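You operate a simulated robot arm through the tools that you are given. There is no shell and no other tool.

You are at the controls of a simulated robot arm. One attempt, no reset.

## Task
Make a hole in the medium plant pot, sow the pot and sift soil over.
Fine: dibber first, back in its cup; two to five seeds from the seed sower, sower back; carry the full sieve slowly, shake it empty over the pot, spill no soil, put it back.
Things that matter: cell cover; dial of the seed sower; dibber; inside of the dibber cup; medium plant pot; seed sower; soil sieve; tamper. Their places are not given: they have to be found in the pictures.

The check looks at the end state, three seconds after you hand in, the way a careful person would. Anything else that was tipped, shoved, dropped, spilled or broken makes it a failure.

## Robot
A 7-joint arm with a two-finger parallel gripper, fixed in place. Base frame: the origin is on the floor under the middle of its stand, x ahead of it, y to its left, z up; the work surface is at about z = 900. Units: mm, rad, N and s.
With the tool pointing down near the work surface it reaches from about 300 to 680 mm from the base axis. Its first joint turns from -1.152 to 1.152 rad. Payload 1.57 kg.
The TCP is the grasp point between the finger pads, 30 mm short of the fingertips. In the tool frame z runs along the fingers and y along their closing line. Largest opening 110 mm; finger width 24, thickness 12; the body of the gripper, 48 by 112 mm, starts 78 mm behind the TCP.
Orientation is that of the tool frame in the base frame, as a unit quaternion [w, x, y, z]. With the fingers straight down and closing along the base's y, the tool's x points along the base's -x, its y along +y and its z along -z.

## Interface
- The arm moves only by the tool drive_tool. Its argument "deltas" is a list that holds one entry, the list of rows, each a list of 7 numbers: the shift along the tool's x, y, z in mm, then the turn, a rotation vector about the tool's x, y, z in rad, then the gripper command, from -1 (fully open) to 1 (shut), values between in proportion. In form: [[[tx, ty, tz, ax, ay, az, grip], ...]]. A call has 1 to 20 rows; each row is the pose to reach, as a shift and turn from the pose commanded when the call began, along the tool's axes at that moment. Each row takes 0.2 s and may step no farther than 50 mm and 0.15 rad from the row before; otherwise, or with a gripper value out of range, the whole call is refused. Where a pose cannot be reached the arm comes as near as it can. A force on the tool above 40 N (or 10 N above the force at the start of the call, whichever is more), or a blocked arm, ends the call early, and 0.2 s more pass. Each finger travels about 108 mm/s and halts on what it meets, pressing with about 25 N; the grip force reading is that of the motor and also rises with nothing between the fingers. The clock runs only during rows and for 0.2 s after the last one: add rows that repeat a pose to give the fingers time. The reply holds the time, the measured pose of the TCP, the force on the tool along the base axes, the opening and the grip force, in the units named above and with some noise, with the torque about the TCP (base axes, N m) and any sound that the robot's microphone picked up, and new pictures: "pictures" is both (left out), scene, wrist or none.
- Cameras (640 x 400 px; columns grow to the right, rows downward): "scene" is fixed at [185, -400.2, 1427.1]; the picture's right is [0.68, -0.73, 0.00], its down [-0.32, -0.30, -0.90] and it looks along [0.66, 0.62, -0.43] (base axes); focal length 276 px, centre (320, 200). "wrist" rides on the gripper at [70, 16, -141] in the tool frame; the picture's right is [-0.23, 0.97, 0.00], its down [-0.86, -0.20, -0.48] and it looks along [-0.47, -0.11, 0.88] (tool axes); focal length 222 px, centre (320, 200).
- pixel_to_xyz(camera, pixels): for up to 12 pixels [column, row] of the newest picture of that camera ("zoom" is the newest enlarged one), the place [x, y, z] in the base frame of the surface seen there, good to about 2 mm, but the place of the scene camera against the robot may be out by one fixed shift of up to 18 mm in any direction. It takes no simulated time.
- close_up(camera, box): a new picture of the part [left, top, right, bottom] of that camera's present view, enlarged. It takes no simulated time.
- sign_off(): hands the job in; it is judged then, once.

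Open the gripper and draw the arm clear of the work before you hand the job in, unless the task says otherwise.

The tools are called after "Emit:" as name(argument=value, ...) on one line, values as JSON. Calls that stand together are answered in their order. drive_tool: Moves the arm, as the interface text tells. Its arguments: {"type":"object","properties":{"deltas":{"type":"array","items":{"type":"array","items":{"type":"array","items":{"type":"number"}}}},"pictures":{"type":"string","enum":["both","scene","wrist","none"]}},"required":["deltas"]} The other tools are called the same way: pixel_to_xyz (camera, pixels) gives the place of the surface under pixels of a picture; close_up (camera, box) takes an enlarged picture of a part of a camera's view; sign_off () hands the job in.

At the start:

```text
t: 0.0
position: [374.7, -25.0, 1295.8]
orientation: [0.0, 0.0, 1.0, 0.0]
force: [0.1, -0.3, 0.6]
torque: [-0.01, 0.0, -0.01]
width: 110.1
finger_force: 0.1
```

scene: 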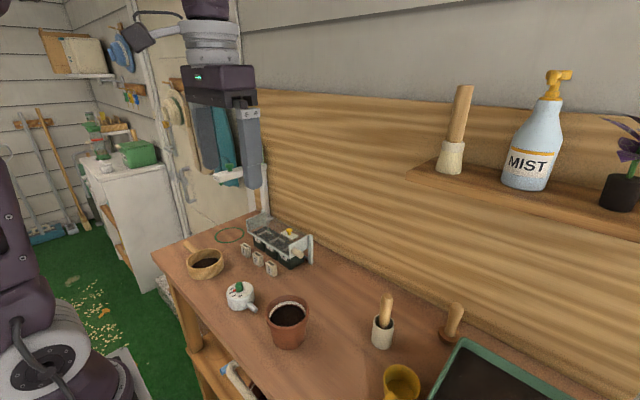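
wrist: 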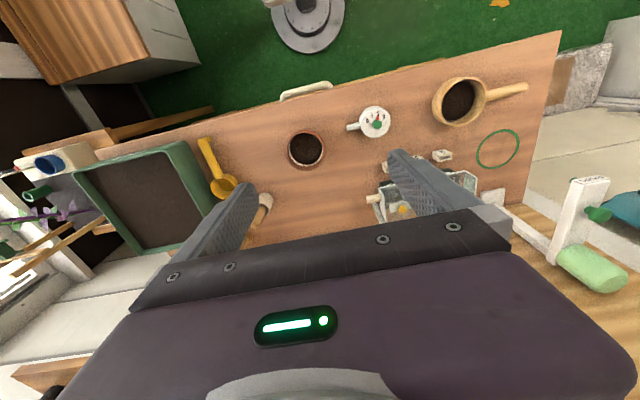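

The scene shows the bench with the sieve at (205,263), sower at (240,295), pot at (287,320), a dibber in a cup around (384,320), and something at (452,320). I take close-ups to tell them apart.

Emit:
close_up(camera="scene", box=[160, 200, 340, 360])

Emit:
close_up(camera="scene", box=[340, 270, 500, 400])

Emit:
close_up(camera="scene", box=[400, 60, 640, 260])

Emit:
close_up(camera="wrist", box=[180, 60, 560, 240])

```text
2.50 times, centred on (250, 280) of scene
```

zoom: 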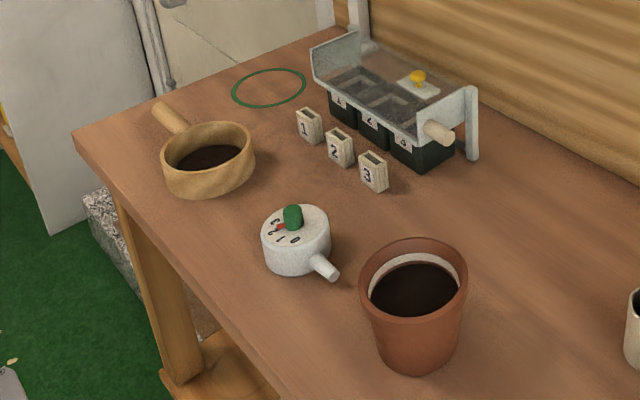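

```text
3.08 times, centred on (420, 335) of scene
```

zoom: 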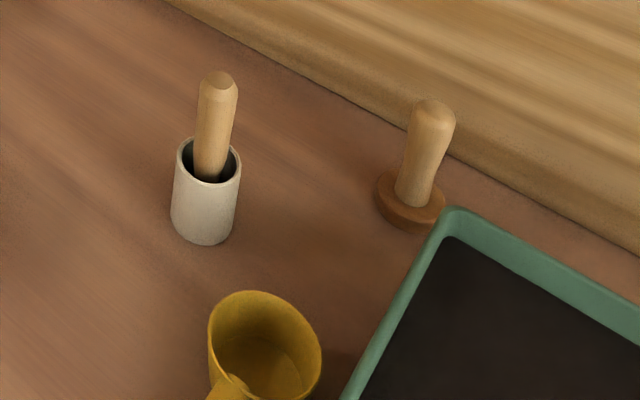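

```text
2.00 times, centred on (520, 160) of scene
```

zoom: 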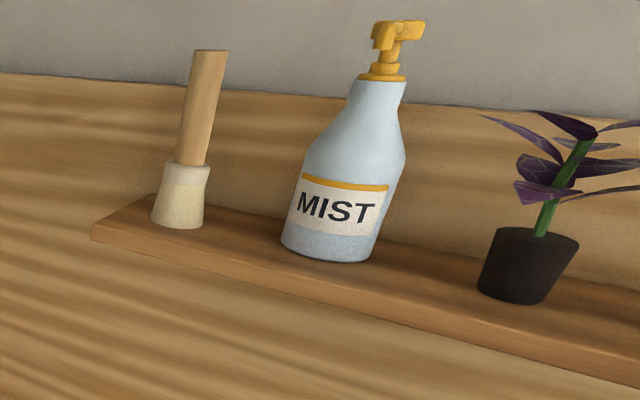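

```text
1.68 times, centred on (370, 150) of wrist
```

zoom: 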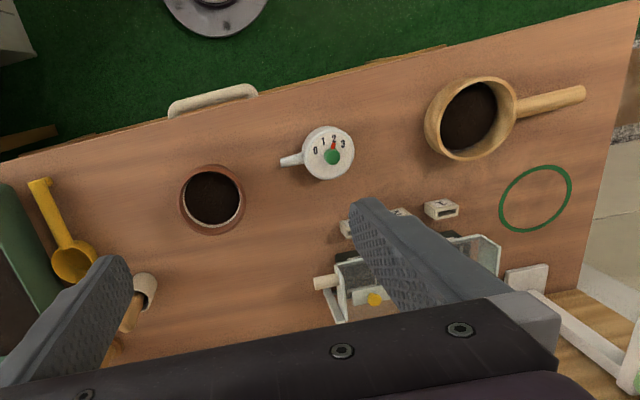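

The sower's dial shows marks 0–3 with a red pointer, and the sieve, pot, and cup are visible in the wrist view. I zoom further and read off positions from the wrist camera.

Emit:
close_up(camera="wrist", box=[335, 90, 415, 150])

Emit:
pixel_to_xyz(camera="wrist", pixels=[[306, 150], [287, 150], [325, 150], [306, 133], [374, 122], [352, 127], [458, 101], [520, 88], [440, 101], [484, 101], [264, 202], [498, 150]])

Emit:
close_up(camera="scene", box=[220, 275, 260, 315])

Emit:
pixel_to_xyz(camera="scene", pixels=[[288, 316], [240, 290], [255, 307], [206, 262], [187, 243], [385, 297], [383, 325], [383, 345], [457, 306], [452, 335], [230, 235], [400, 370]])

```text
6.67 times, centred on (375, 120) of wrist
```

zoom: 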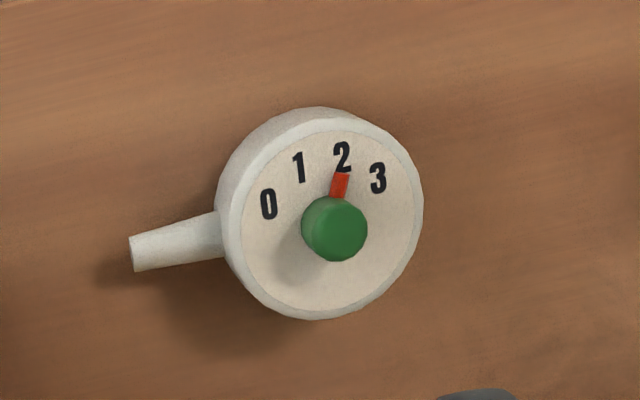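

```text
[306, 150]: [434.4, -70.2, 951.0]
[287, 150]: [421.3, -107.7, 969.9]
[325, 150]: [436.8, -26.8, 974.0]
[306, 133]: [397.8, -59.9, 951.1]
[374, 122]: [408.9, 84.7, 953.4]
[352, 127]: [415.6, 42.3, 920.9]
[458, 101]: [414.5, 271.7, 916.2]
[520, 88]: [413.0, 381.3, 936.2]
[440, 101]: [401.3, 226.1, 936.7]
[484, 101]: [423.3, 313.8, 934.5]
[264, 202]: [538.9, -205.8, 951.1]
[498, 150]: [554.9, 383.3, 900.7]
```

```text
10.00 times, centred on (240, 295) of scene
```

zoom: 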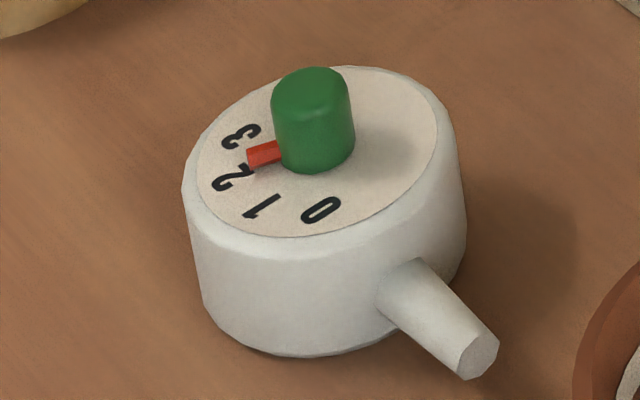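

```text
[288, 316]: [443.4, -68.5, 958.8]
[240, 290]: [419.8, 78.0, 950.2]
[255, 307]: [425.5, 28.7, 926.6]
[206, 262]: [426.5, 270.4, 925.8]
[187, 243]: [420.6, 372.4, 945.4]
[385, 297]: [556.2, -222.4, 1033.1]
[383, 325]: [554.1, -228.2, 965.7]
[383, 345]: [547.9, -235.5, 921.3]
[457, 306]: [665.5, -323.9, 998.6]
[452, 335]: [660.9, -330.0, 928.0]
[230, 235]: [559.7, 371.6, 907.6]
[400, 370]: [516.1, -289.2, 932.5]
```

The pointer sits at "2", the spout points toward −y (toward the pot), and the scene camera is off by about +10 mm in x. I move to a higher-detail view over the dibber cup.

Emit:
drive_tool(deltas=[[[-15, -40, 10, 0, 0, 0, -1], [-30, -80, 30, 0, 0, 0, -1], [-45, -120, 50, 0, 0, 0, -1], [-60, -155, 75, 0, 0, 0, -1], [-70, -180, 95, 0, 0, 0, -1], [-70, -180, 95, 0, 0, 0, -1]]], pictures="both")

```text
t: 1.4
position: [447.5, -202.2, 1200.5]
orientation: [0.0, -0.001, 1.0, -0.001]
force: [0.5, 0.3, 0.0]
torque: [0.01, 0.03, -0.01]
width: 110.0
finger_force: 0.1
```

scene: 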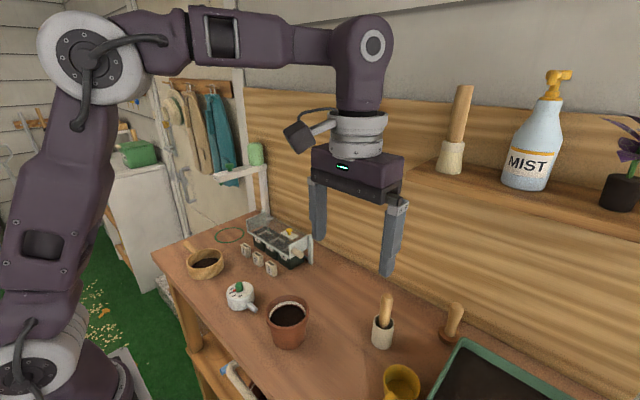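
wrist: 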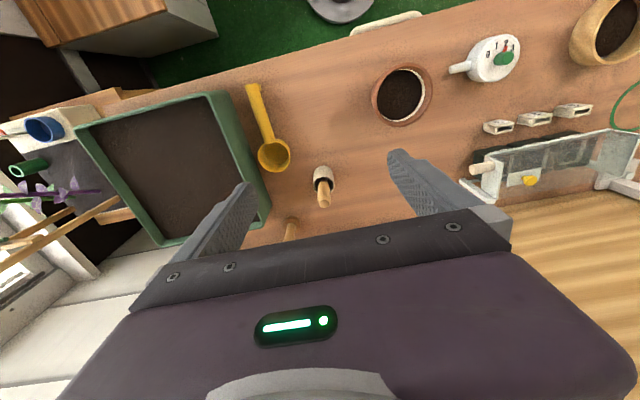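

The dibber and cup are now at around (323,185) in the wrist view, the tamper near (290,232). I zoom and read positions.

Emit:
close_up(camera="wrist", box=[270, 140, 370, 240])

Emit:
pixel_to_xyz(camera="wrist", pixels=[[325, 202], [325, 197], [320, 190], [323, 168], [314, 176], [333, 176], [319, 172], [290, 232], [272, 150], [402, 95], [380, 95], [432, 95]])

```text
4.00 times, centred on (320, 190) of wrist
```

zoom: 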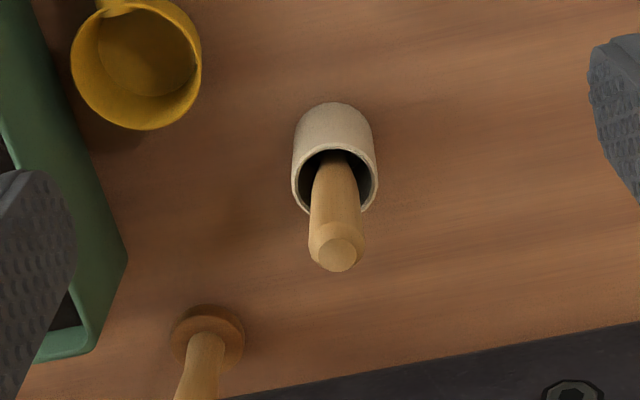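

```text
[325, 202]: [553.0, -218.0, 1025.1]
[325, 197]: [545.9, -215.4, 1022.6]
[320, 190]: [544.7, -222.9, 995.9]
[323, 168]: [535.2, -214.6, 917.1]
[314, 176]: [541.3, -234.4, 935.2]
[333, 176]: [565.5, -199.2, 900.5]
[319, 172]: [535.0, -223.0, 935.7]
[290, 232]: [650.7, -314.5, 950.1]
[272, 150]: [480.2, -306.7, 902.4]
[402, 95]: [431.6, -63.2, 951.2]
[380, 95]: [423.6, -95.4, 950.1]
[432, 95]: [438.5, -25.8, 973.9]
```

The zoom shows the dibber's flat top at (338,252) and the cup rim ellipse around (335,183). I measure in the zoom picture for finer values.

Emit:
close_up(camera="wrist", box=[300, 155, 350, 215])

```text
6.67 times, centred on (325, 185) of wrist
```

zoom: 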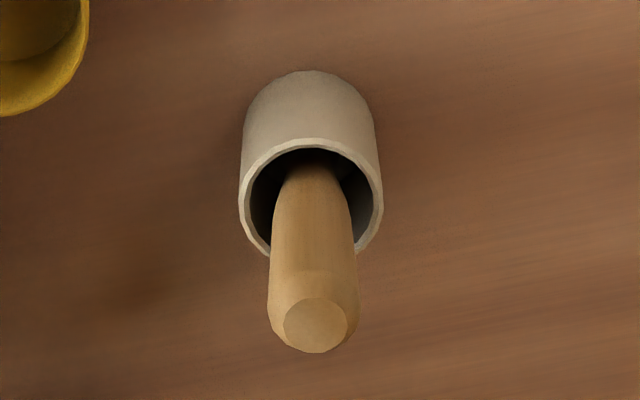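

The zoom now shows the dibber's top disc at (316,325) and the cup rim from (240,200) to (382,200). I read off positions there.

Emit:
pixel_to_xyz(camera="zoom", pixels=[[316, 325], [290, 322], [342, 325], [314, 348], [275, 300], [355, 300], [310, 143], [242, 200], [380, 200], [265, 250], [362, 245], [312, 200]])

```text
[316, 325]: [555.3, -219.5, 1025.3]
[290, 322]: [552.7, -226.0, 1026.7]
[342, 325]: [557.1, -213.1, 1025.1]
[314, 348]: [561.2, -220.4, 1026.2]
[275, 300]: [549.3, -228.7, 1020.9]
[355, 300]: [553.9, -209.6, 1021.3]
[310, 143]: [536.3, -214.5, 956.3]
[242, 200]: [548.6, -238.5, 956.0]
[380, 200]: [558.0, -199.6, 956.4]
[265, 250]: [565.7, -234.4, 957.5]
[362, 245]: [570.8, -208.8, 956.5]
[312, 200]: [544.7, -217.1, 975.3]
```

The dibber stands upright at about (555,−219.5), top z 1025, cup rim z 956 with outer radius about 20. I check the shelf position and other tall things before going in.

Emit:
pixel_to_xyz(camera="scene", pixels=[[410, 178], [450, 190], [520, 212], [450, 160], [464, 90], [525, 180], [440, 340], [460, 345], [300, 250], [312, 262], [290, 232], [245, 225]])

Emit:
close_up(camera="wrist", box=[360, 50, 640, 225])

```text
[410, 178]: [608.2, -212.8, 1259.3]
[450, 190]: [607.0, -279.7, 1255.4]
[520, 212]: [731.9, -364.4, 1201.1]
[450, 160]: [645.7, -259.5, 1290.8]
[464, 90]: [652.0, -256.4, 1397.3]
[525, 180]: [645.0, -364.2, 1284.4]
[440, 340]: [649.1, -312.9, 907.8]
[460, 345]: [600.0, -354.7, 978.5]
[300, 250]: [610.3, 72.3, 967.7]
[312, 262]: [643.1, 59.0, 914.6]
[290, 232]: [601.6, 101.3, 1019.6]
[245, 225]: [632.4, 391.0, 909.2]
```

```text
2.29 times, centred on (500, 138) of wrist
```

zoom: 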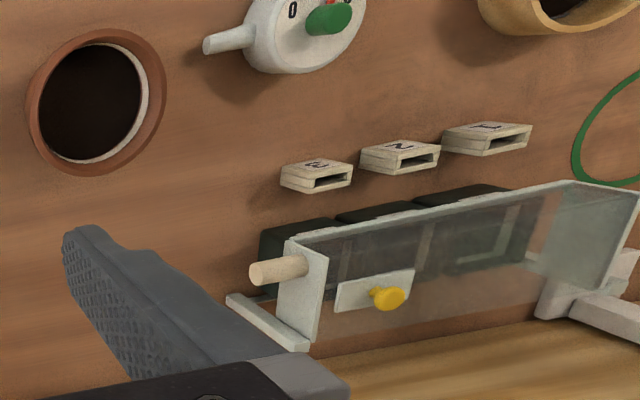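

The shelf's front edge is at roughly x 597, z 1255, near the wrist when reaching over the dibber, so I'll tilt the tool by 0.3 rad (wrist back toward the base). I move to a point above the dibber first.

Emit:
drive_tool(deltas=[[[-15, -2, 10, 0, -0.05, 0, -1], [-35, -5, 25, 0, -0.12, 0, -1], [-55, -9, 45, 0, -0.2, 0, -1], [-75, -12, 60, 0, -0.26, 0, -1], [-95, -15, 75, 0, -0.3, 0, -1], [-107, -17, 88, 0, -0.3, 0, -1], [-107, -17, 88, 0, -0.3, 0, -1], [-107, -17, 88, 0, -0.3, 0, -1]]], pictures="both")

```text
t: 3.2
position: [552.6, -222.2, 1113.7]
orientation: [0.15, 0.0, 0.989, 0.0]
force: [-0.7, -0.3, -0.2]
torque: [-0.04, -0.01, 0.01]
width: 109.9
finger_force: 0.0
```

scene: 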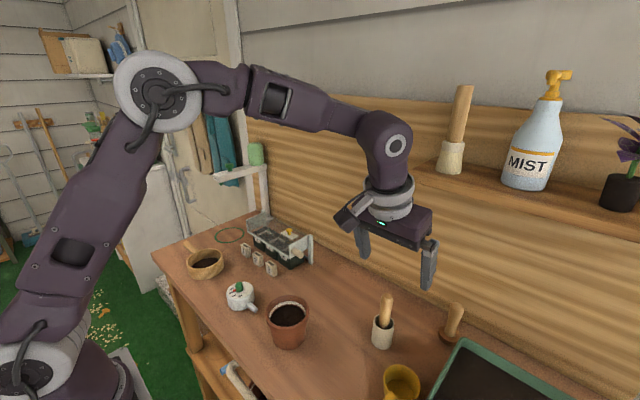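
wrist: 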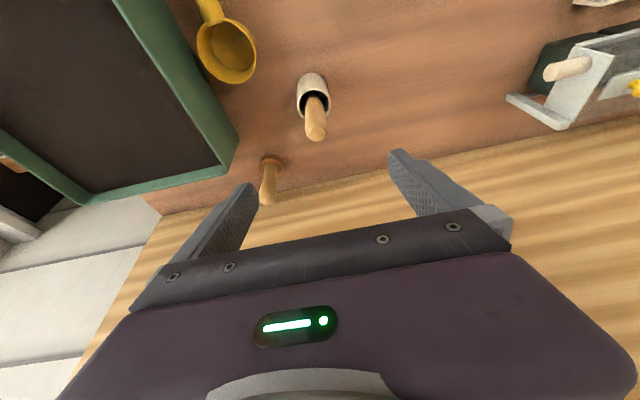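

The dibber top is at about (316,133) in the wrist view and the tool is above it. I refine its position from this closer view.

Emit:
close_up(camera="wrist", box=[285, 65, 345, 150])

Emit:
pixel_to_xyz(camera="wrist", pixels=[[317, 134], [312, 132], [322, 132], [317, 138], [299, 97], [328, 97], [311, 75], [269, 200], [268, 163], [226, 50]])

```text
4.71 times, centred on (315, 108) of wrist
```

zoom: 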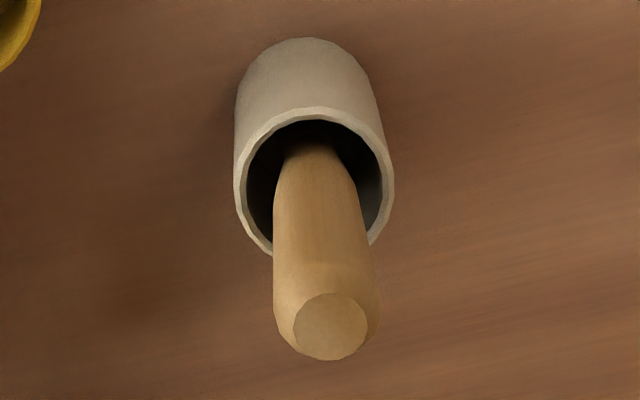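

```text
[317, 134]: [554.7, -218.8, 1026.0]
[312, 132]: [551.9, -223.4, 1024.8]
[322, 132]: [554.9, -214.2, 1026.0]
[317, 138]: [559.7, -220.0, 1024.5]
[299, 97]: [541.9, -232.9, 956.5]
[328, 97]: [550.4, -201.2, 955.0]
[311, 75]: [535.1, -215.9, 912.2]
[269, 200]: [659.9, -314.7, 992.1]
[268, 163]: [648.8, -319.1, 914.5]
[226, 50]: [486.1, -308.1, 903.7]
```

The dibber axis reads (555,−219.3) consistently. I descend along the vertical with open fingers to TCP z ≈ 998, keeping the fingertips above the cup rim.

Emit:
drive_tool(deltas=[[[-2.3, 2.9, 0.7, 0, 0, 0, -1], [5.1, 2.9, 24.6, 0, 0, 0, -1], [13.95, 2.9, 53.2, 0, 0, 0, -1], [22.8, 2.9, 81.9, 0, 0, 0, -1], [28.7, 2.9, 101.0, 0, 0, 0, -1], [31.9, 2.9, 111.2, 0, 0, 0, -1], [31.9, 2.9, 111.2, 0, 0, 0, -1]]], pictures="both")

```text
t: 4.8
position: [555.9, -217.3, 998.2]
orientation: [0.15, 0.0, 0.989, 0.001]
force: [0.5, -0.1, -0.4]
torque: [0.03, 0.0, 0.0]
width: 109.9
finger_force: 0.0
```

scene: 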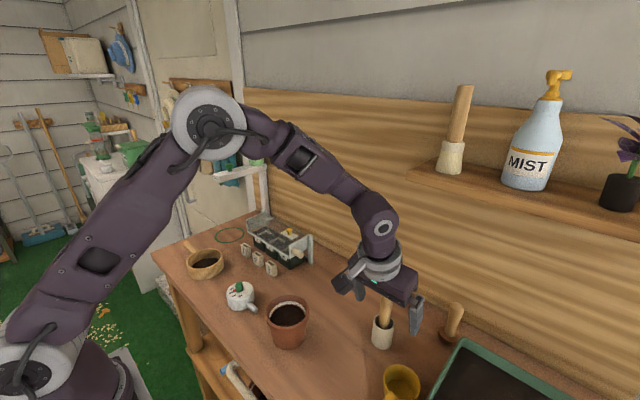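
wrist: 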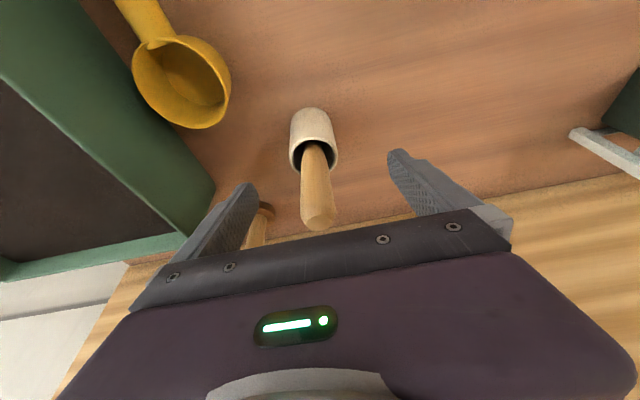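

The fingers straddle the dibber (at (316,190)) symmetrically enough with the tips above the cup rim. I close the grip.

Emit:
drive_tool(deltas=[[[0, 0, 0, 0, 0, 0, 1], [0, 0, 0, 0, 0, 0, 1], [0, 0, 0, 0, 0, 0, 1], [0, 0, 0, 0, 0, 0, 1], [0, 0, 0, 0, 0, 0, 1]]], pictures="both")

```text
t: 6.0
position: [555.5, -217.5, 998.7]
orientation: [0.149, 0.0, 0.989, 0.0]
force: [-0.4, 0.6, -0.4]
torque: [0.0, 0.0, 0.01]
width: 22.8
finger_force: 25.0
```

scene: 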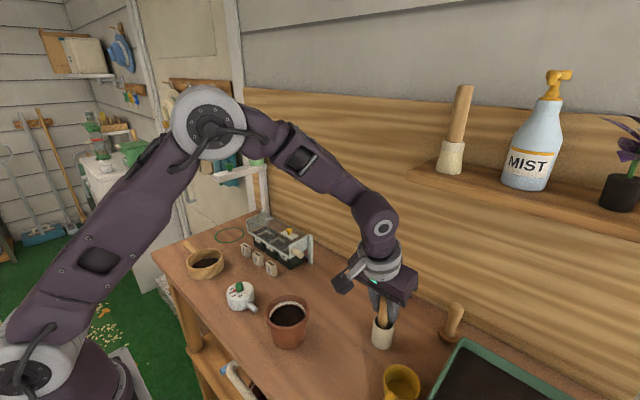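
wrist: 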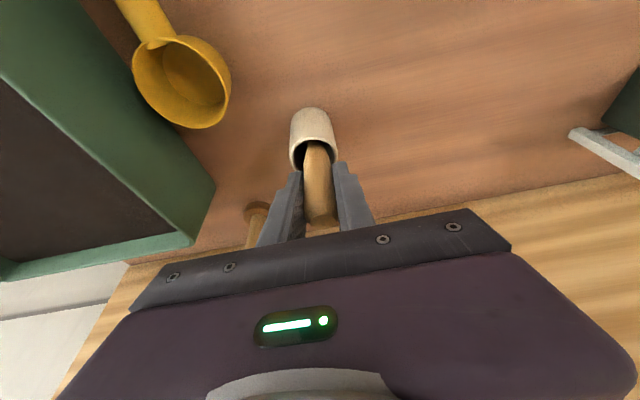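

The dibber is gripped at 22.8 mm width, 25 N. I lift straight up by 110 mm.

Emit:
drive_tool(deltas=[[[-2.955, 0, -9.553, 0, 0, 0, 1], [-8.9, 0, -28.7, 0, 0, 0, 1], [-14.8, 0, -47.8, 0, 0, 0, 1], [-20.7, 0, -66.9, 0, 0, 0, 1], [-26.6, 0, -86.0, 0, 0, 0, 1], [-32.5, 0, -105.1, 0, 0, 0, 1], [-32.5, 0, -105.1, 0, 0, 0, 1]]], pictures="both")

```text
t: 7.6
position: [554.5, -219.1, 1109.5]
orientation: [0.15, 0.0, 0.989, 0.0]
force: [0.3, -0.8, 0.7]
torque: [-0.03, -0.01, -0.01]
width: 22.5
finger_force: 25.3
```

scene: 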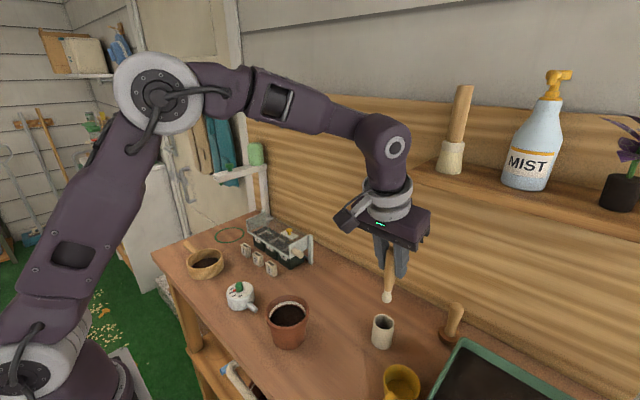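
wrist: 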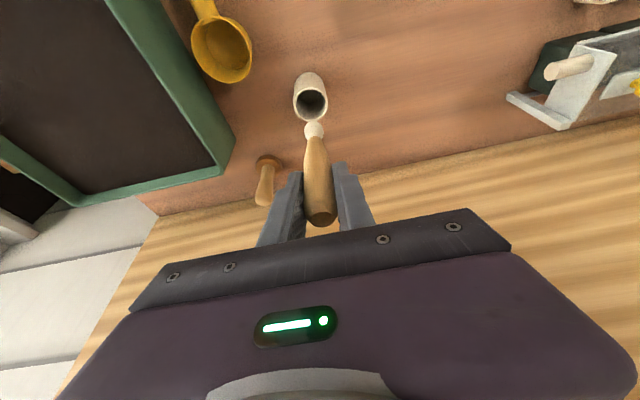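

The dibber is out with its white tip visible at (388,295) in the scene and (314,130) in the wrist view. I zoom in to measure where the tip and the cup are.

Emit:
close_up(camera="wrist", box=[280, 60, 350, 160])

Emit:
close_up(camera="scene", box=[350, 230, 430, 360])

Emit:
pixel_to_xyz(camera="wrist", pixels=[[314, 125], [314, 130], [316, 140], [311, 100], [295, 98], [325, 98], [310, 88], [311, 119]])

Emit:
pixel_to_xyz(camera="scene", pixels=[[388, 302], [388, 295], [388, 288], [389, 270], [384, 320], [384, 328], [290, 315]])

```text
4.00 times, centred on (315, 110) of wrist
```

zoom: 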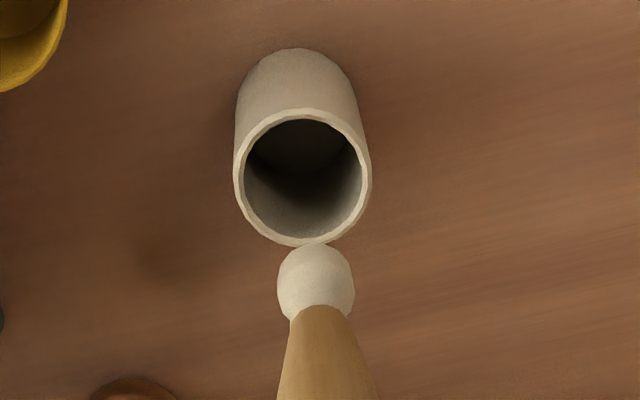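

```text
3.08 times, centred on (390, 295) of scene
```

zoom: 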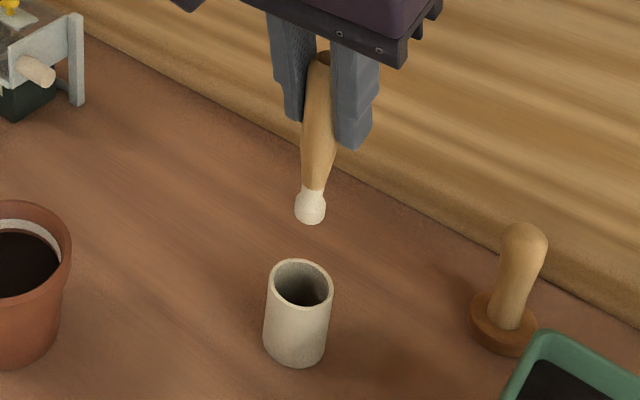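

```text
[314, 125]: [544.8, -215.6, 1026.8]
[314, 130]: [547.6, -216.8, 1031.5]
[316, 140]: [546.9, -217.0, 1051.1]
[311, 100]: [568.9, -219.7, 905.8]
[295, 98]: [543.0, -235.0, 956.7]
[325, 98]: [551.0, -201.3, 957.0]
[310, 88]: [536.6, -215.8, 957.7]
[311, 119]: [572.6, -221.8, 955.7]
```

```text
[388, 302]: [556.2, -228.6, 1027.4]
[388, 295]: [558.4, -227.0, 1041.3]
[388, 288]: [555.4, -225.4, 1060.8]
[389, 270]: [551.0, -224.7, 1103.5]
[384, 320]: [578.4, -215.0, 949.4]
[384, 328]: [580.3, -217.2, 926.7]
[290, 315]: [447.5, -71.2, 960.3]
```

The dibber has a white rounded tip about 90 mm below the TCP (tip z ≈ 1018 now); the cup stayed put around (554.5,−219). I carry the dibber over to the pot at this height.

Emit:
drive_tool(deltas=[[[10, 13, -3, 0, 0, 0, 1], [30, 39, -9.3, 0, 0, 0, 1], [55, 72, -17, 0, 0, 0, 1], [80, 104, -24.7, 0, 0, 0, 1], [102, 133, -31.5, 0, 0, 0, 1], [115, 150, -35.6, 0, 0, 0, 1], [115, 150, -35.6, 0, 0, 0, 1], [115, 150, -35.6, 0, 0, 0, 1]]], pictures="both")

```text
t: 9.4
position: [432.4, -67.6, 1107.1]
orientation: [0.149, 0.0, 0.989, 0.0]
force: [-0.3, 0.7, 0.8]
torque: [0.01, 0.02, 0.0]
width: 22.9
finger_force: 24.9
```

scene: 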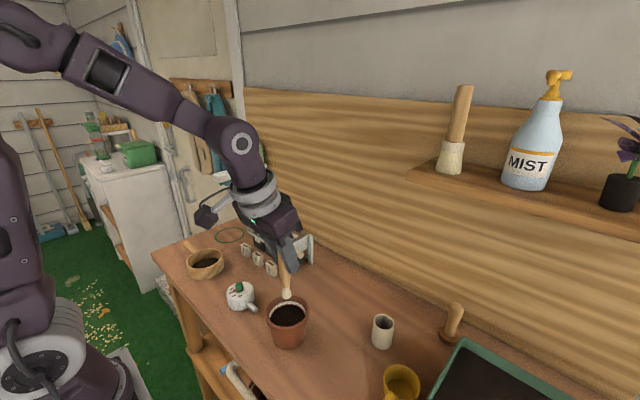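
wrist: 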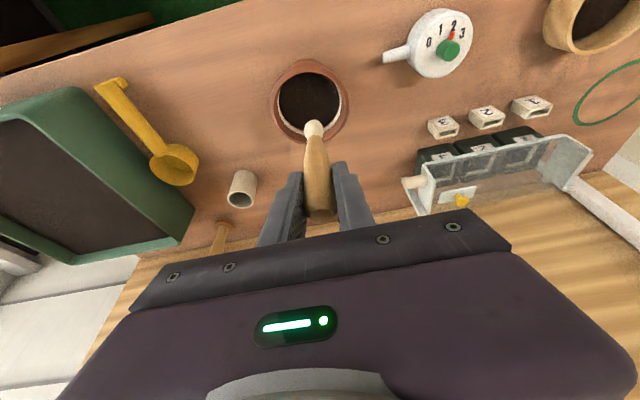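

The dibber is above the pot (rim around (310,100) in the wrist view). I zoom to determine the exact pot centre.

Emit:
close_up(camera="wrist", box=[255, 50, 365, 150])

```text
4.00 times, centred on (310, 100) of wrist
```

zoom: 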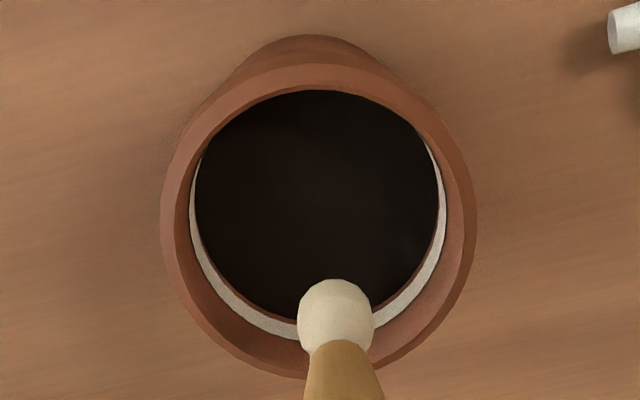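

The zoom shows the rim ring clearly; I sample rim points and the soil to find the centre and heights.

Emit:
pixel_to_xyz(camera="zoom", pixels=[[315, 78], [175, 215], [462, 215], [215, 120], [415, 110], [240, 345], [410, 335], [320, 180], [250, 200], [390, 200], [335, 285], [230, 285]])

```text
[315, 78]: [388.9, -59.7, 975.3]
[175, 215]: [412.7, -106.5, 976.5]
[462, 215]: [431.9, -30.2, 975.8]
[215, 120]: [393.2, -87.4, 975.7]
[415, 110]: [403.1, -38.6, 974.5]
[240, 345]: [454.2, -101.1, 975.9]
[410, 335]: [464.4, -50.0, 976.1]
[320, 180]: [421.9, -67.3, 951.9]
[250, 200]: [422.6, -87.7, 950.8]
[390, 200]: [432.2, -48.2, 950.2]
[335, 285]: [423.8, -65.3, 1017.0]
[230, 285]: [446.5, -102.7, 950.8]
```

Pot rim circle fits centre (428.5,−69.5), inner radius ≈ 37, rim z 976, soil z 951. I centre the dibber and lower until the tip is just above the soil.

Emit:
drive_tool(deltas=[[[4.8, -1.5, -1.5, 0, 0, 0, 1], [10.7, -1.5, 17.6, 0, 0, 0, 1], [16.6, -1.5, 36.7, 0, 0, 0, 1], [21.6, -1.5, 53.0, 0, 0, 0, 1], [23.4, -1.5, 58.7, 0, 0, 0, 1], [23.4, -1.5, 58.7, 0, 0, 0, 1]]], pictures="both")

```text
t: 10.8
position: [430.7, -70.0, 1043.9]
orientation: [0.149, 0.0, 0.989, 0.001]
force: [-0.9, -0.1, 0.4]
torque: [-0.03, 0.0, 0.01]
width: 22.6
finger_force: 25.3
```

scene: 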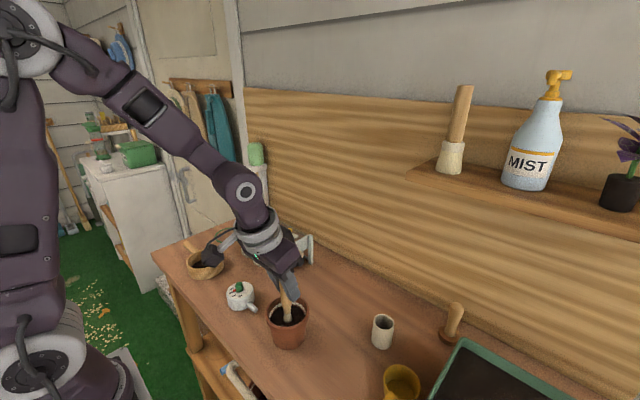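
wrist: 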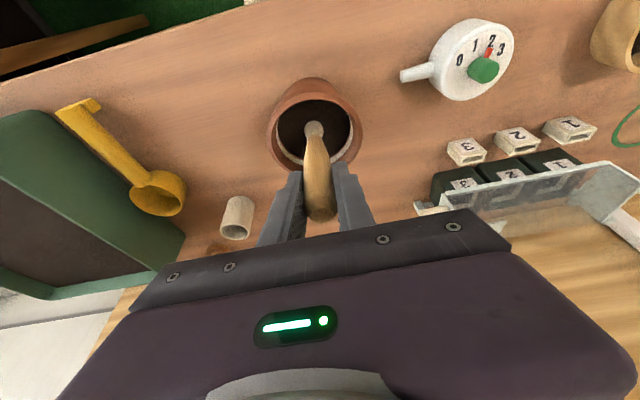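

The tip is just above the soil near (314,128) of the wrist view. I zoom both views to check centering before pushing in.

Emit:
close_up(camera="wrist", box=[260, 75, 370, 180])

Emit:
close_up(camera="scene", box=[250, 270, 330, 355])

```text
3.81 times, centred on (315, 128) of wrist
```

zoom: 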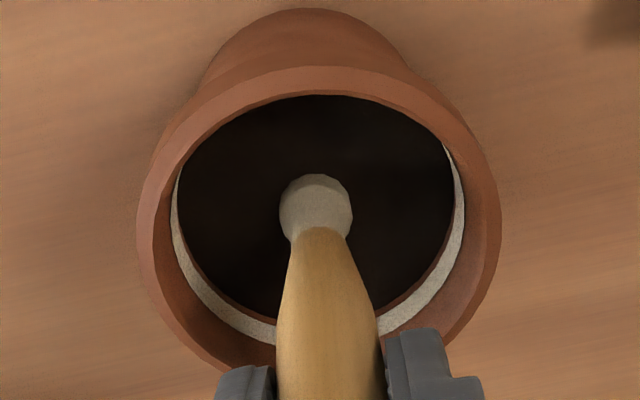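

```text
4.71 times, centred on (290, 312) of scene
```

zoom: 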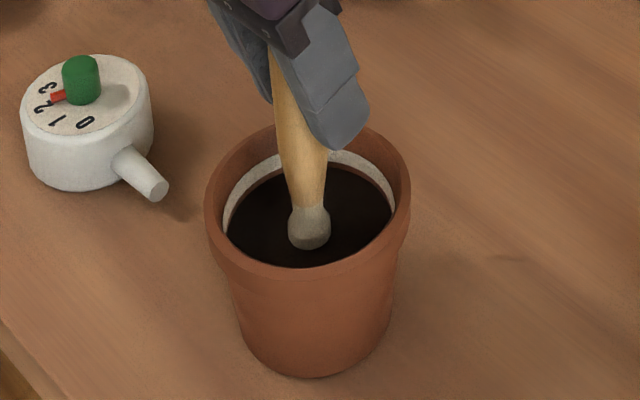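

The tip is well centred over the soil. I push straight down in 5 mm steps, about 30 mm, watching the force.

Emit:
drive_tool(deltas=[[[1.5, 0, 4.8, 0, 0, 0, 1], [3.0, 0, 9.6, 0, 0, 0, 1], [4.4, 0, 14.3, 0, 0, 0, 1], [5.9, 0, 19.1, 0, 0, 0, 1], [7.4, 0, 23.9, 0, 0, 0, 1], [8.9, 0, 28.7, 0, 0, 0, 1], [8.9, 0, 28.7, 0, 0, 0, 1]]], pictures="both")

```text
t: 12.4
position: [428.6, -70.9, 1015.2]
orientation: [0.149, -0.001, 0.989, 0.001]
force: [0.1, 0.2, 4.1]
torque: [-0.02, 0.01, -0.03]
width: 22.6
finger_force: 24.9
```

scene: 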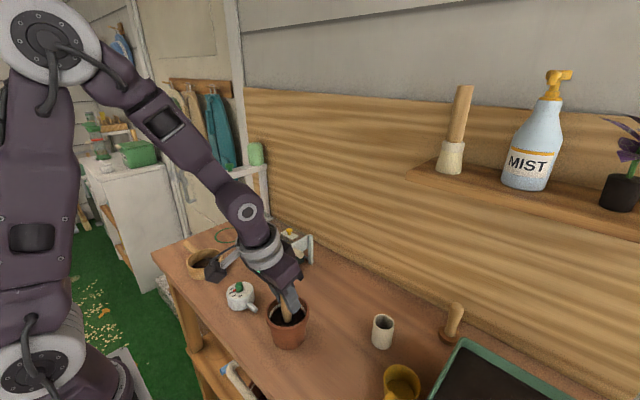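
wrist: 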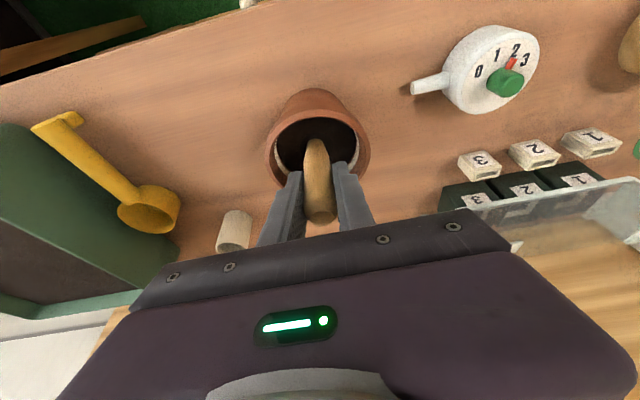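

The force rose to 4 N, so the tip is in the soil. I check how deep it is.

Emit:
close_up(camera="wrist", box=[260, 80, 370, 190])

Emit:
close_up(camera="scene", box=[250, 270, 330, 355])

```text
3.64 times, centred on (315, 135) of wrist
```

zoom: 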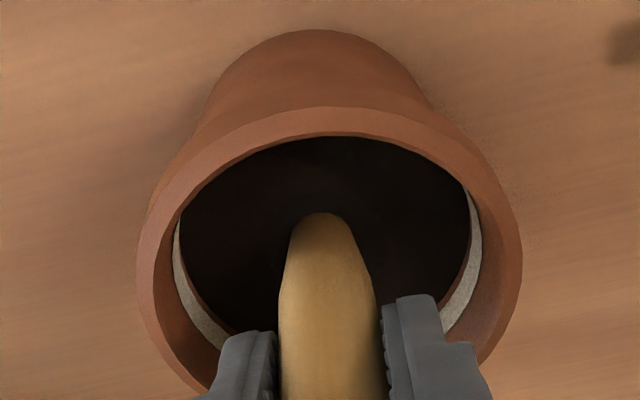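

```text
4.71 times, centred on (290, 312) of scene
```

zoom: 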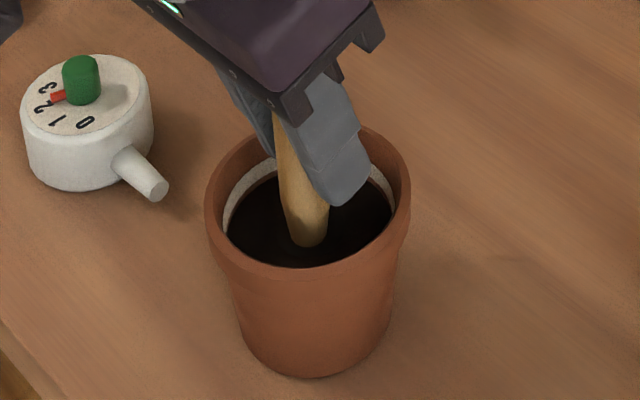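

The white tip is fully buried with a bit more. I pull straight up again and look at the hole.

Emit:
drive_tool(deltas=[[[-3.0, 0, -9.6, 0, 0, 0, 1], [-7.4, 0, -23.9, 0, 0, 0, 1], [-13.3, 0, -43, 0, 0, 0, 1], [-19.2, 0, -62.1, 0, 0, 0, 1], [-25.1, 0, -81.2, 0, 0, 0, 1], [-27.2, 0, -88, 0, 0, 0, 1], [-27.2, 0, -88, 0, 0, 0, 1]]], pictures="both")

Emit:
close_up(camera="wrist", box=[255, 50, 365, 150])

Emit:
close_up(camera="scene", box=[250, 270, 330, 355])

```text
t: 14.0
position: [428.2, -72.3, 1106.7]
orientation: [0.149, 0.0, 0.989, 0.001]
force: [0.5, -0.4, -0.7]
torque: [-0.04, -0.01, -0.06]
width: 22.8
finger_force: 25.0
```

scene: 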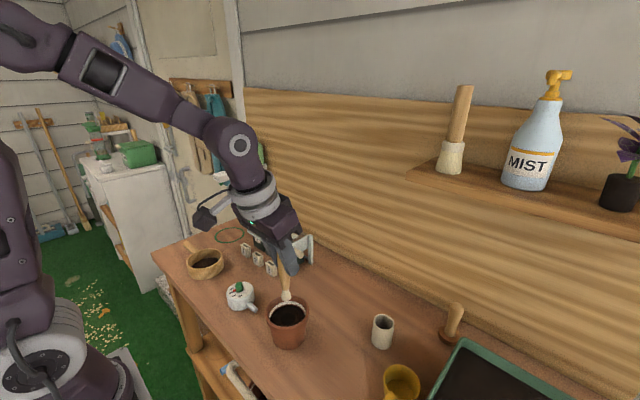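
wrist: 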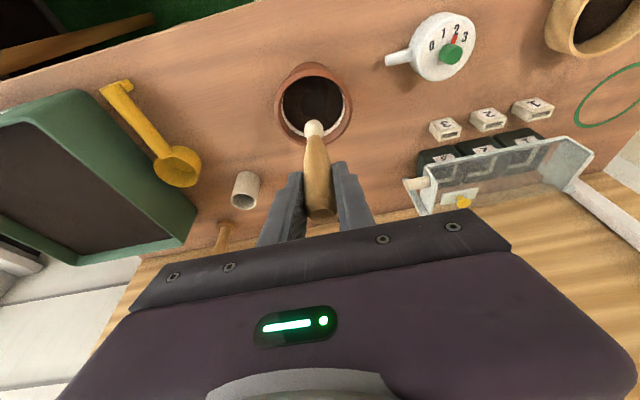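

```text
4.00 times, centred on (310, 100) of wrist
```

zoom: 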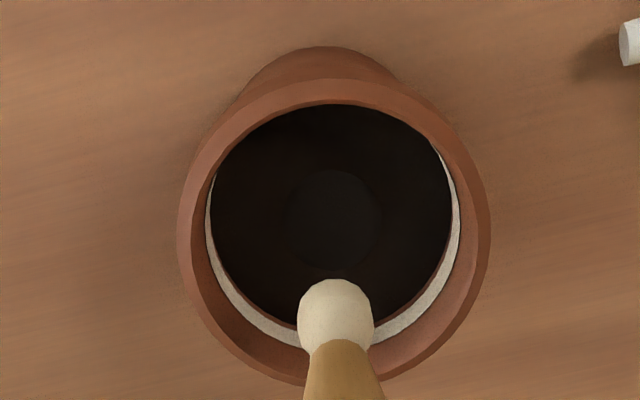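

```text
4.71 times, centred on (290, 312) of scene
```

zoom: 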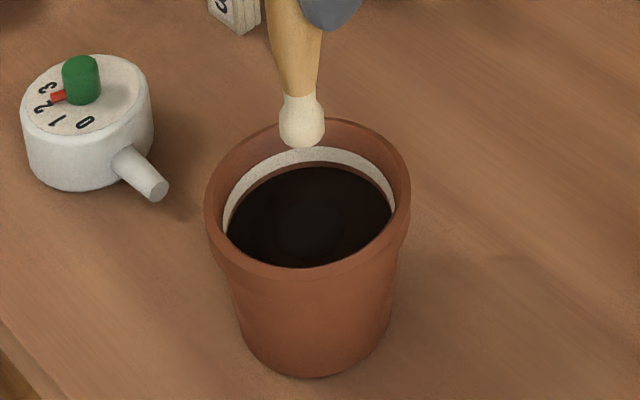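

A round darker hole shows in the soil at zoom (335,218). I read its location for sowing, then return the dibber.

Emit:
close_up(camera="wrist", box=[255, 50, 365, 150])

Emit:
pixel_to_xyz(camera="zoom", pixels=[[335, 218], [290, 218], [380, 218], [335, 172], [335, 262], [240, 218], [430, 218], [325, 90], [330, 350]])

```text
4.00 times, centred on (310, 100) of wrist
```

zoom: 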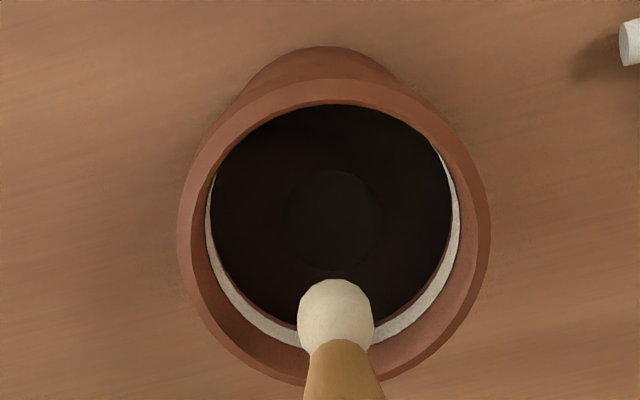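

```text
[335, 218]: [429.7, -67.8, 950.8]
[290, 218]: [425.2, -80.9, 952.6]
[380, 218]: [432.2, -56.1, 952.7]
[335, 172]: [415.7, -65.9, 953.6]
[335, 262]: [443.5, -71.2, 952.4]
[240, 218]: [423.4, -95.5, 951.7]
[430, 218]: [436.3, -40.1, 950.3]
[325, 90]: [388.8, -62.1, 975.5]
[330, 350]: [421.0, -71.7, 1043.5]
```

The hole is at about (429.5,−68.5). I carry the dibber back above its cup.

Emit:
drive_tool(deltas=[[[-10, -12.4, 3.1, 0, 0, 0, 1], [-32, -39.7, 9.9, 0, 0, 0, 1], [-57, -70.7, 17.6, 0, 0, 0, 1], [-82, -101.6, 25.4, 0, 0, 0, 1], [-105, -130.2, 32.5, 0, 0, 0, 1], [-119.8, -148.5, 37.06, 0, 0, 0, 1], [-119.8, -148.5, 37.06, 0, 0, 0, 1], [-119.8, -148.5, 37.06, 0, 0, 0, 1]]], pictures="both")

Emit:
close_up(camera="wrist", box=[280, 60, 350, 160])

Emit:
pixel_to_xyz(camera="wrist", pixels=[[314, 125], [314, 130], [295, 98], [325, 98], [310, 88], [311, 119], [298, 110]])

```text
t: 15.8
position: [553.4, -217.0, 1106.4]
orientation: [0.15, 0.0, 0.989, 0.0]
force: [0.4, 0.1, -0.3]
torque: [0.0, 0.01, -0.03]
width: 22.6
finger_force: 24.8
```

scene: 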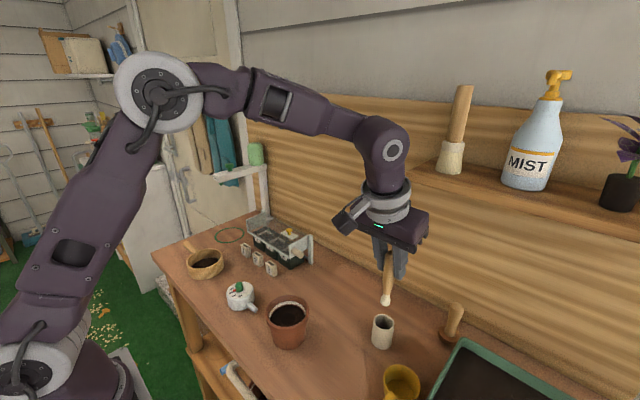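
wrist: 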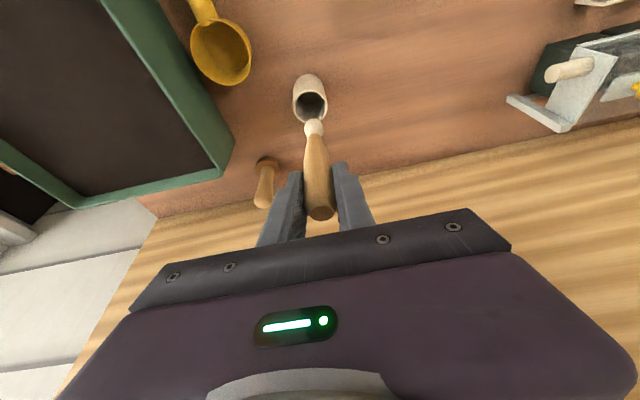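

```text
4.00 times, centred on (315, 110) of wrist
```

zoom: 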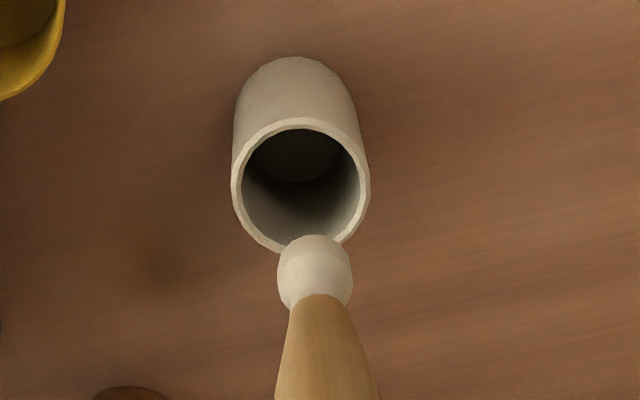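

```text
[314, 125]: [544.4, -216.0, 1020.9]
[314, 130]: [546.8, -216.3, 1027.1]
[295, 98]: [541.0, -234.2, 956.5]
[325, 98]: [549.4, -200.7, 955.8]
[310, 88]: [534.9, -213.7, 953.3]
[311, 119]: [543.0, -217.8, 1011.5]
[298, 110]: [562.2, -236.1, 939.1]
```

The tip shows at zoom (315,270) near the cup. I sample the ball and the cup rim more finely to verify alignment before inserting.

Emit:
pixel_to_xyz(camera="zoom", pixels=[[315, 242], [315, 270], [285, 275], [347, 275], [315, 290], [315, 320], [300, 122], [235, 185], [365, 185], [250, 235], [350, 235], [300, 160]])

Emit:
close_up(camera="scene", box=[350, 230, 430, 360])

```text
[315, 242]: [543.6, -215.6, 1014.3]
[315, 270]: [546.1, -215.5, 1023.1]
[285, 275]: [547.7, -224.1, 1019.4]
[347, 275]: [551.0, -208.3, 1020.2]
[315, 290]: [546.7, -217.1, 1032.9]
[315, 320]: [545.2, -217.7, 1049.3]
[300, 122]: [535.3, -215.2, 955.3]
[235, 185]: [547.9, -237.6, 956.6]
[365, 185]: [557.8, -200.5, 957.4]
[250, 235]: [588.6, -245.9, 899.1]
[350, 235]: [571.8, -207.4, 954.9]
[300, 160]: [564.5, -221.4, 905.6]
```

```text
3.08 times, centred on (390, 295) of scene
```

zoom: 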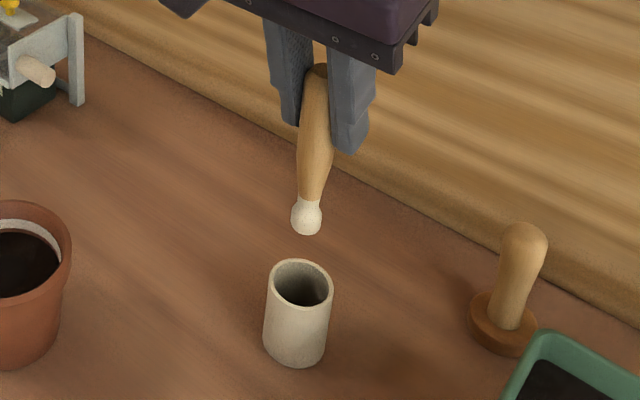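

Ball centre is about (549.5,−216) versus the cup centre (554.5,−219.5), so I shift by (+4,−2.5) and lower slowly into the cup, stopping above the floor.

Emit:
drive_tool(deltas=[[[-3.8, -2.5, 1.2, 0, 0, 0, 1], [-3.8, -2.5, 1.2, 0, 0, 0, 1], [2.1, -2.5, 20.3, 0, 0, 0, 1], [6.5, -2.5, 34.6, 0, 0, 0, 1], [11.0, -2.5, 49.0, 0, 0, 0, 1], [15.4, -2.5, 63.3, 0, 0, 0, 1], [15.4, -2.5, 63.3, 0, 0, 0, 1]]], pictures="both")

Emit:
close_up(camera="wrist", box=[270, 80, 360, 230])

Emit:
close_up(camera="scene", box=[350, 260, 420, 360])

```text
t: 17.4
position: [557.4, -220.5, 1041.5]
orientation: [0.149, -0.001, 0.989, 0.0]
force: [0.0, -0.3, 0.1]
torque: [0.01, 0.03, 0.01]
width: 22.8
finger_force: 25.2
```

scene: 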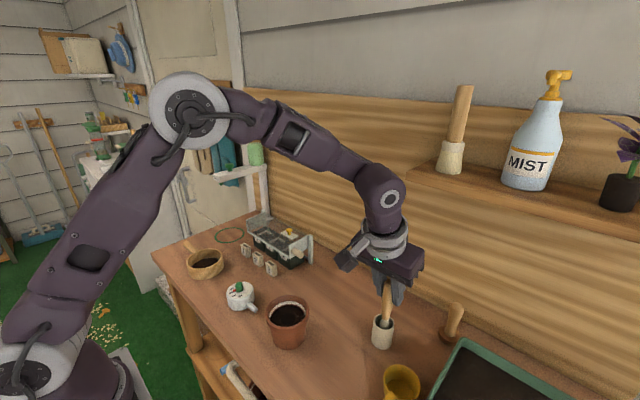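
wrist: 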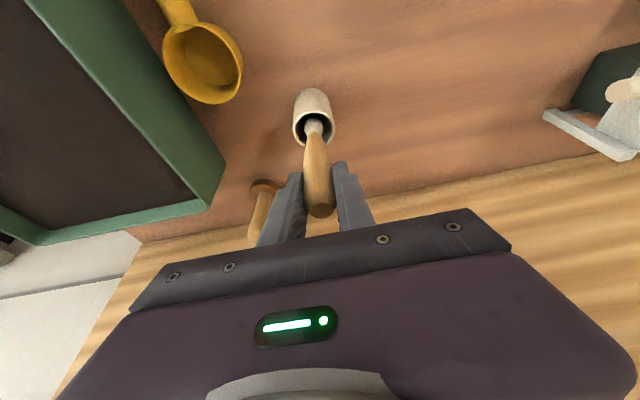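

```text
2.67 times, centred on (315, 155) of wrist
```

zoom: 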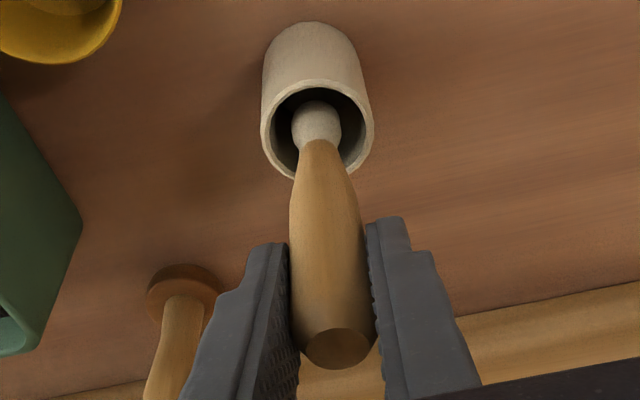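

```text
4.00 times, centred on (385, 310) of scene
```

zoom: 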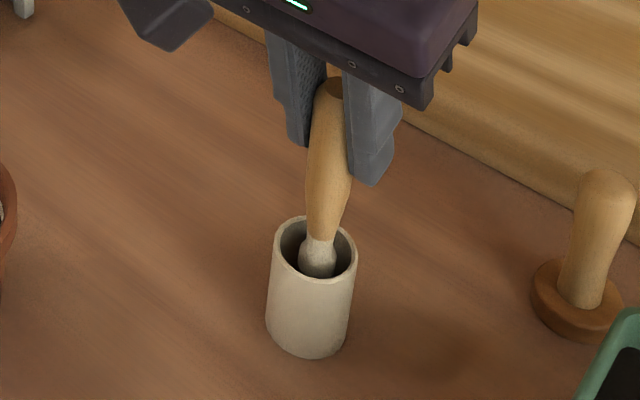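

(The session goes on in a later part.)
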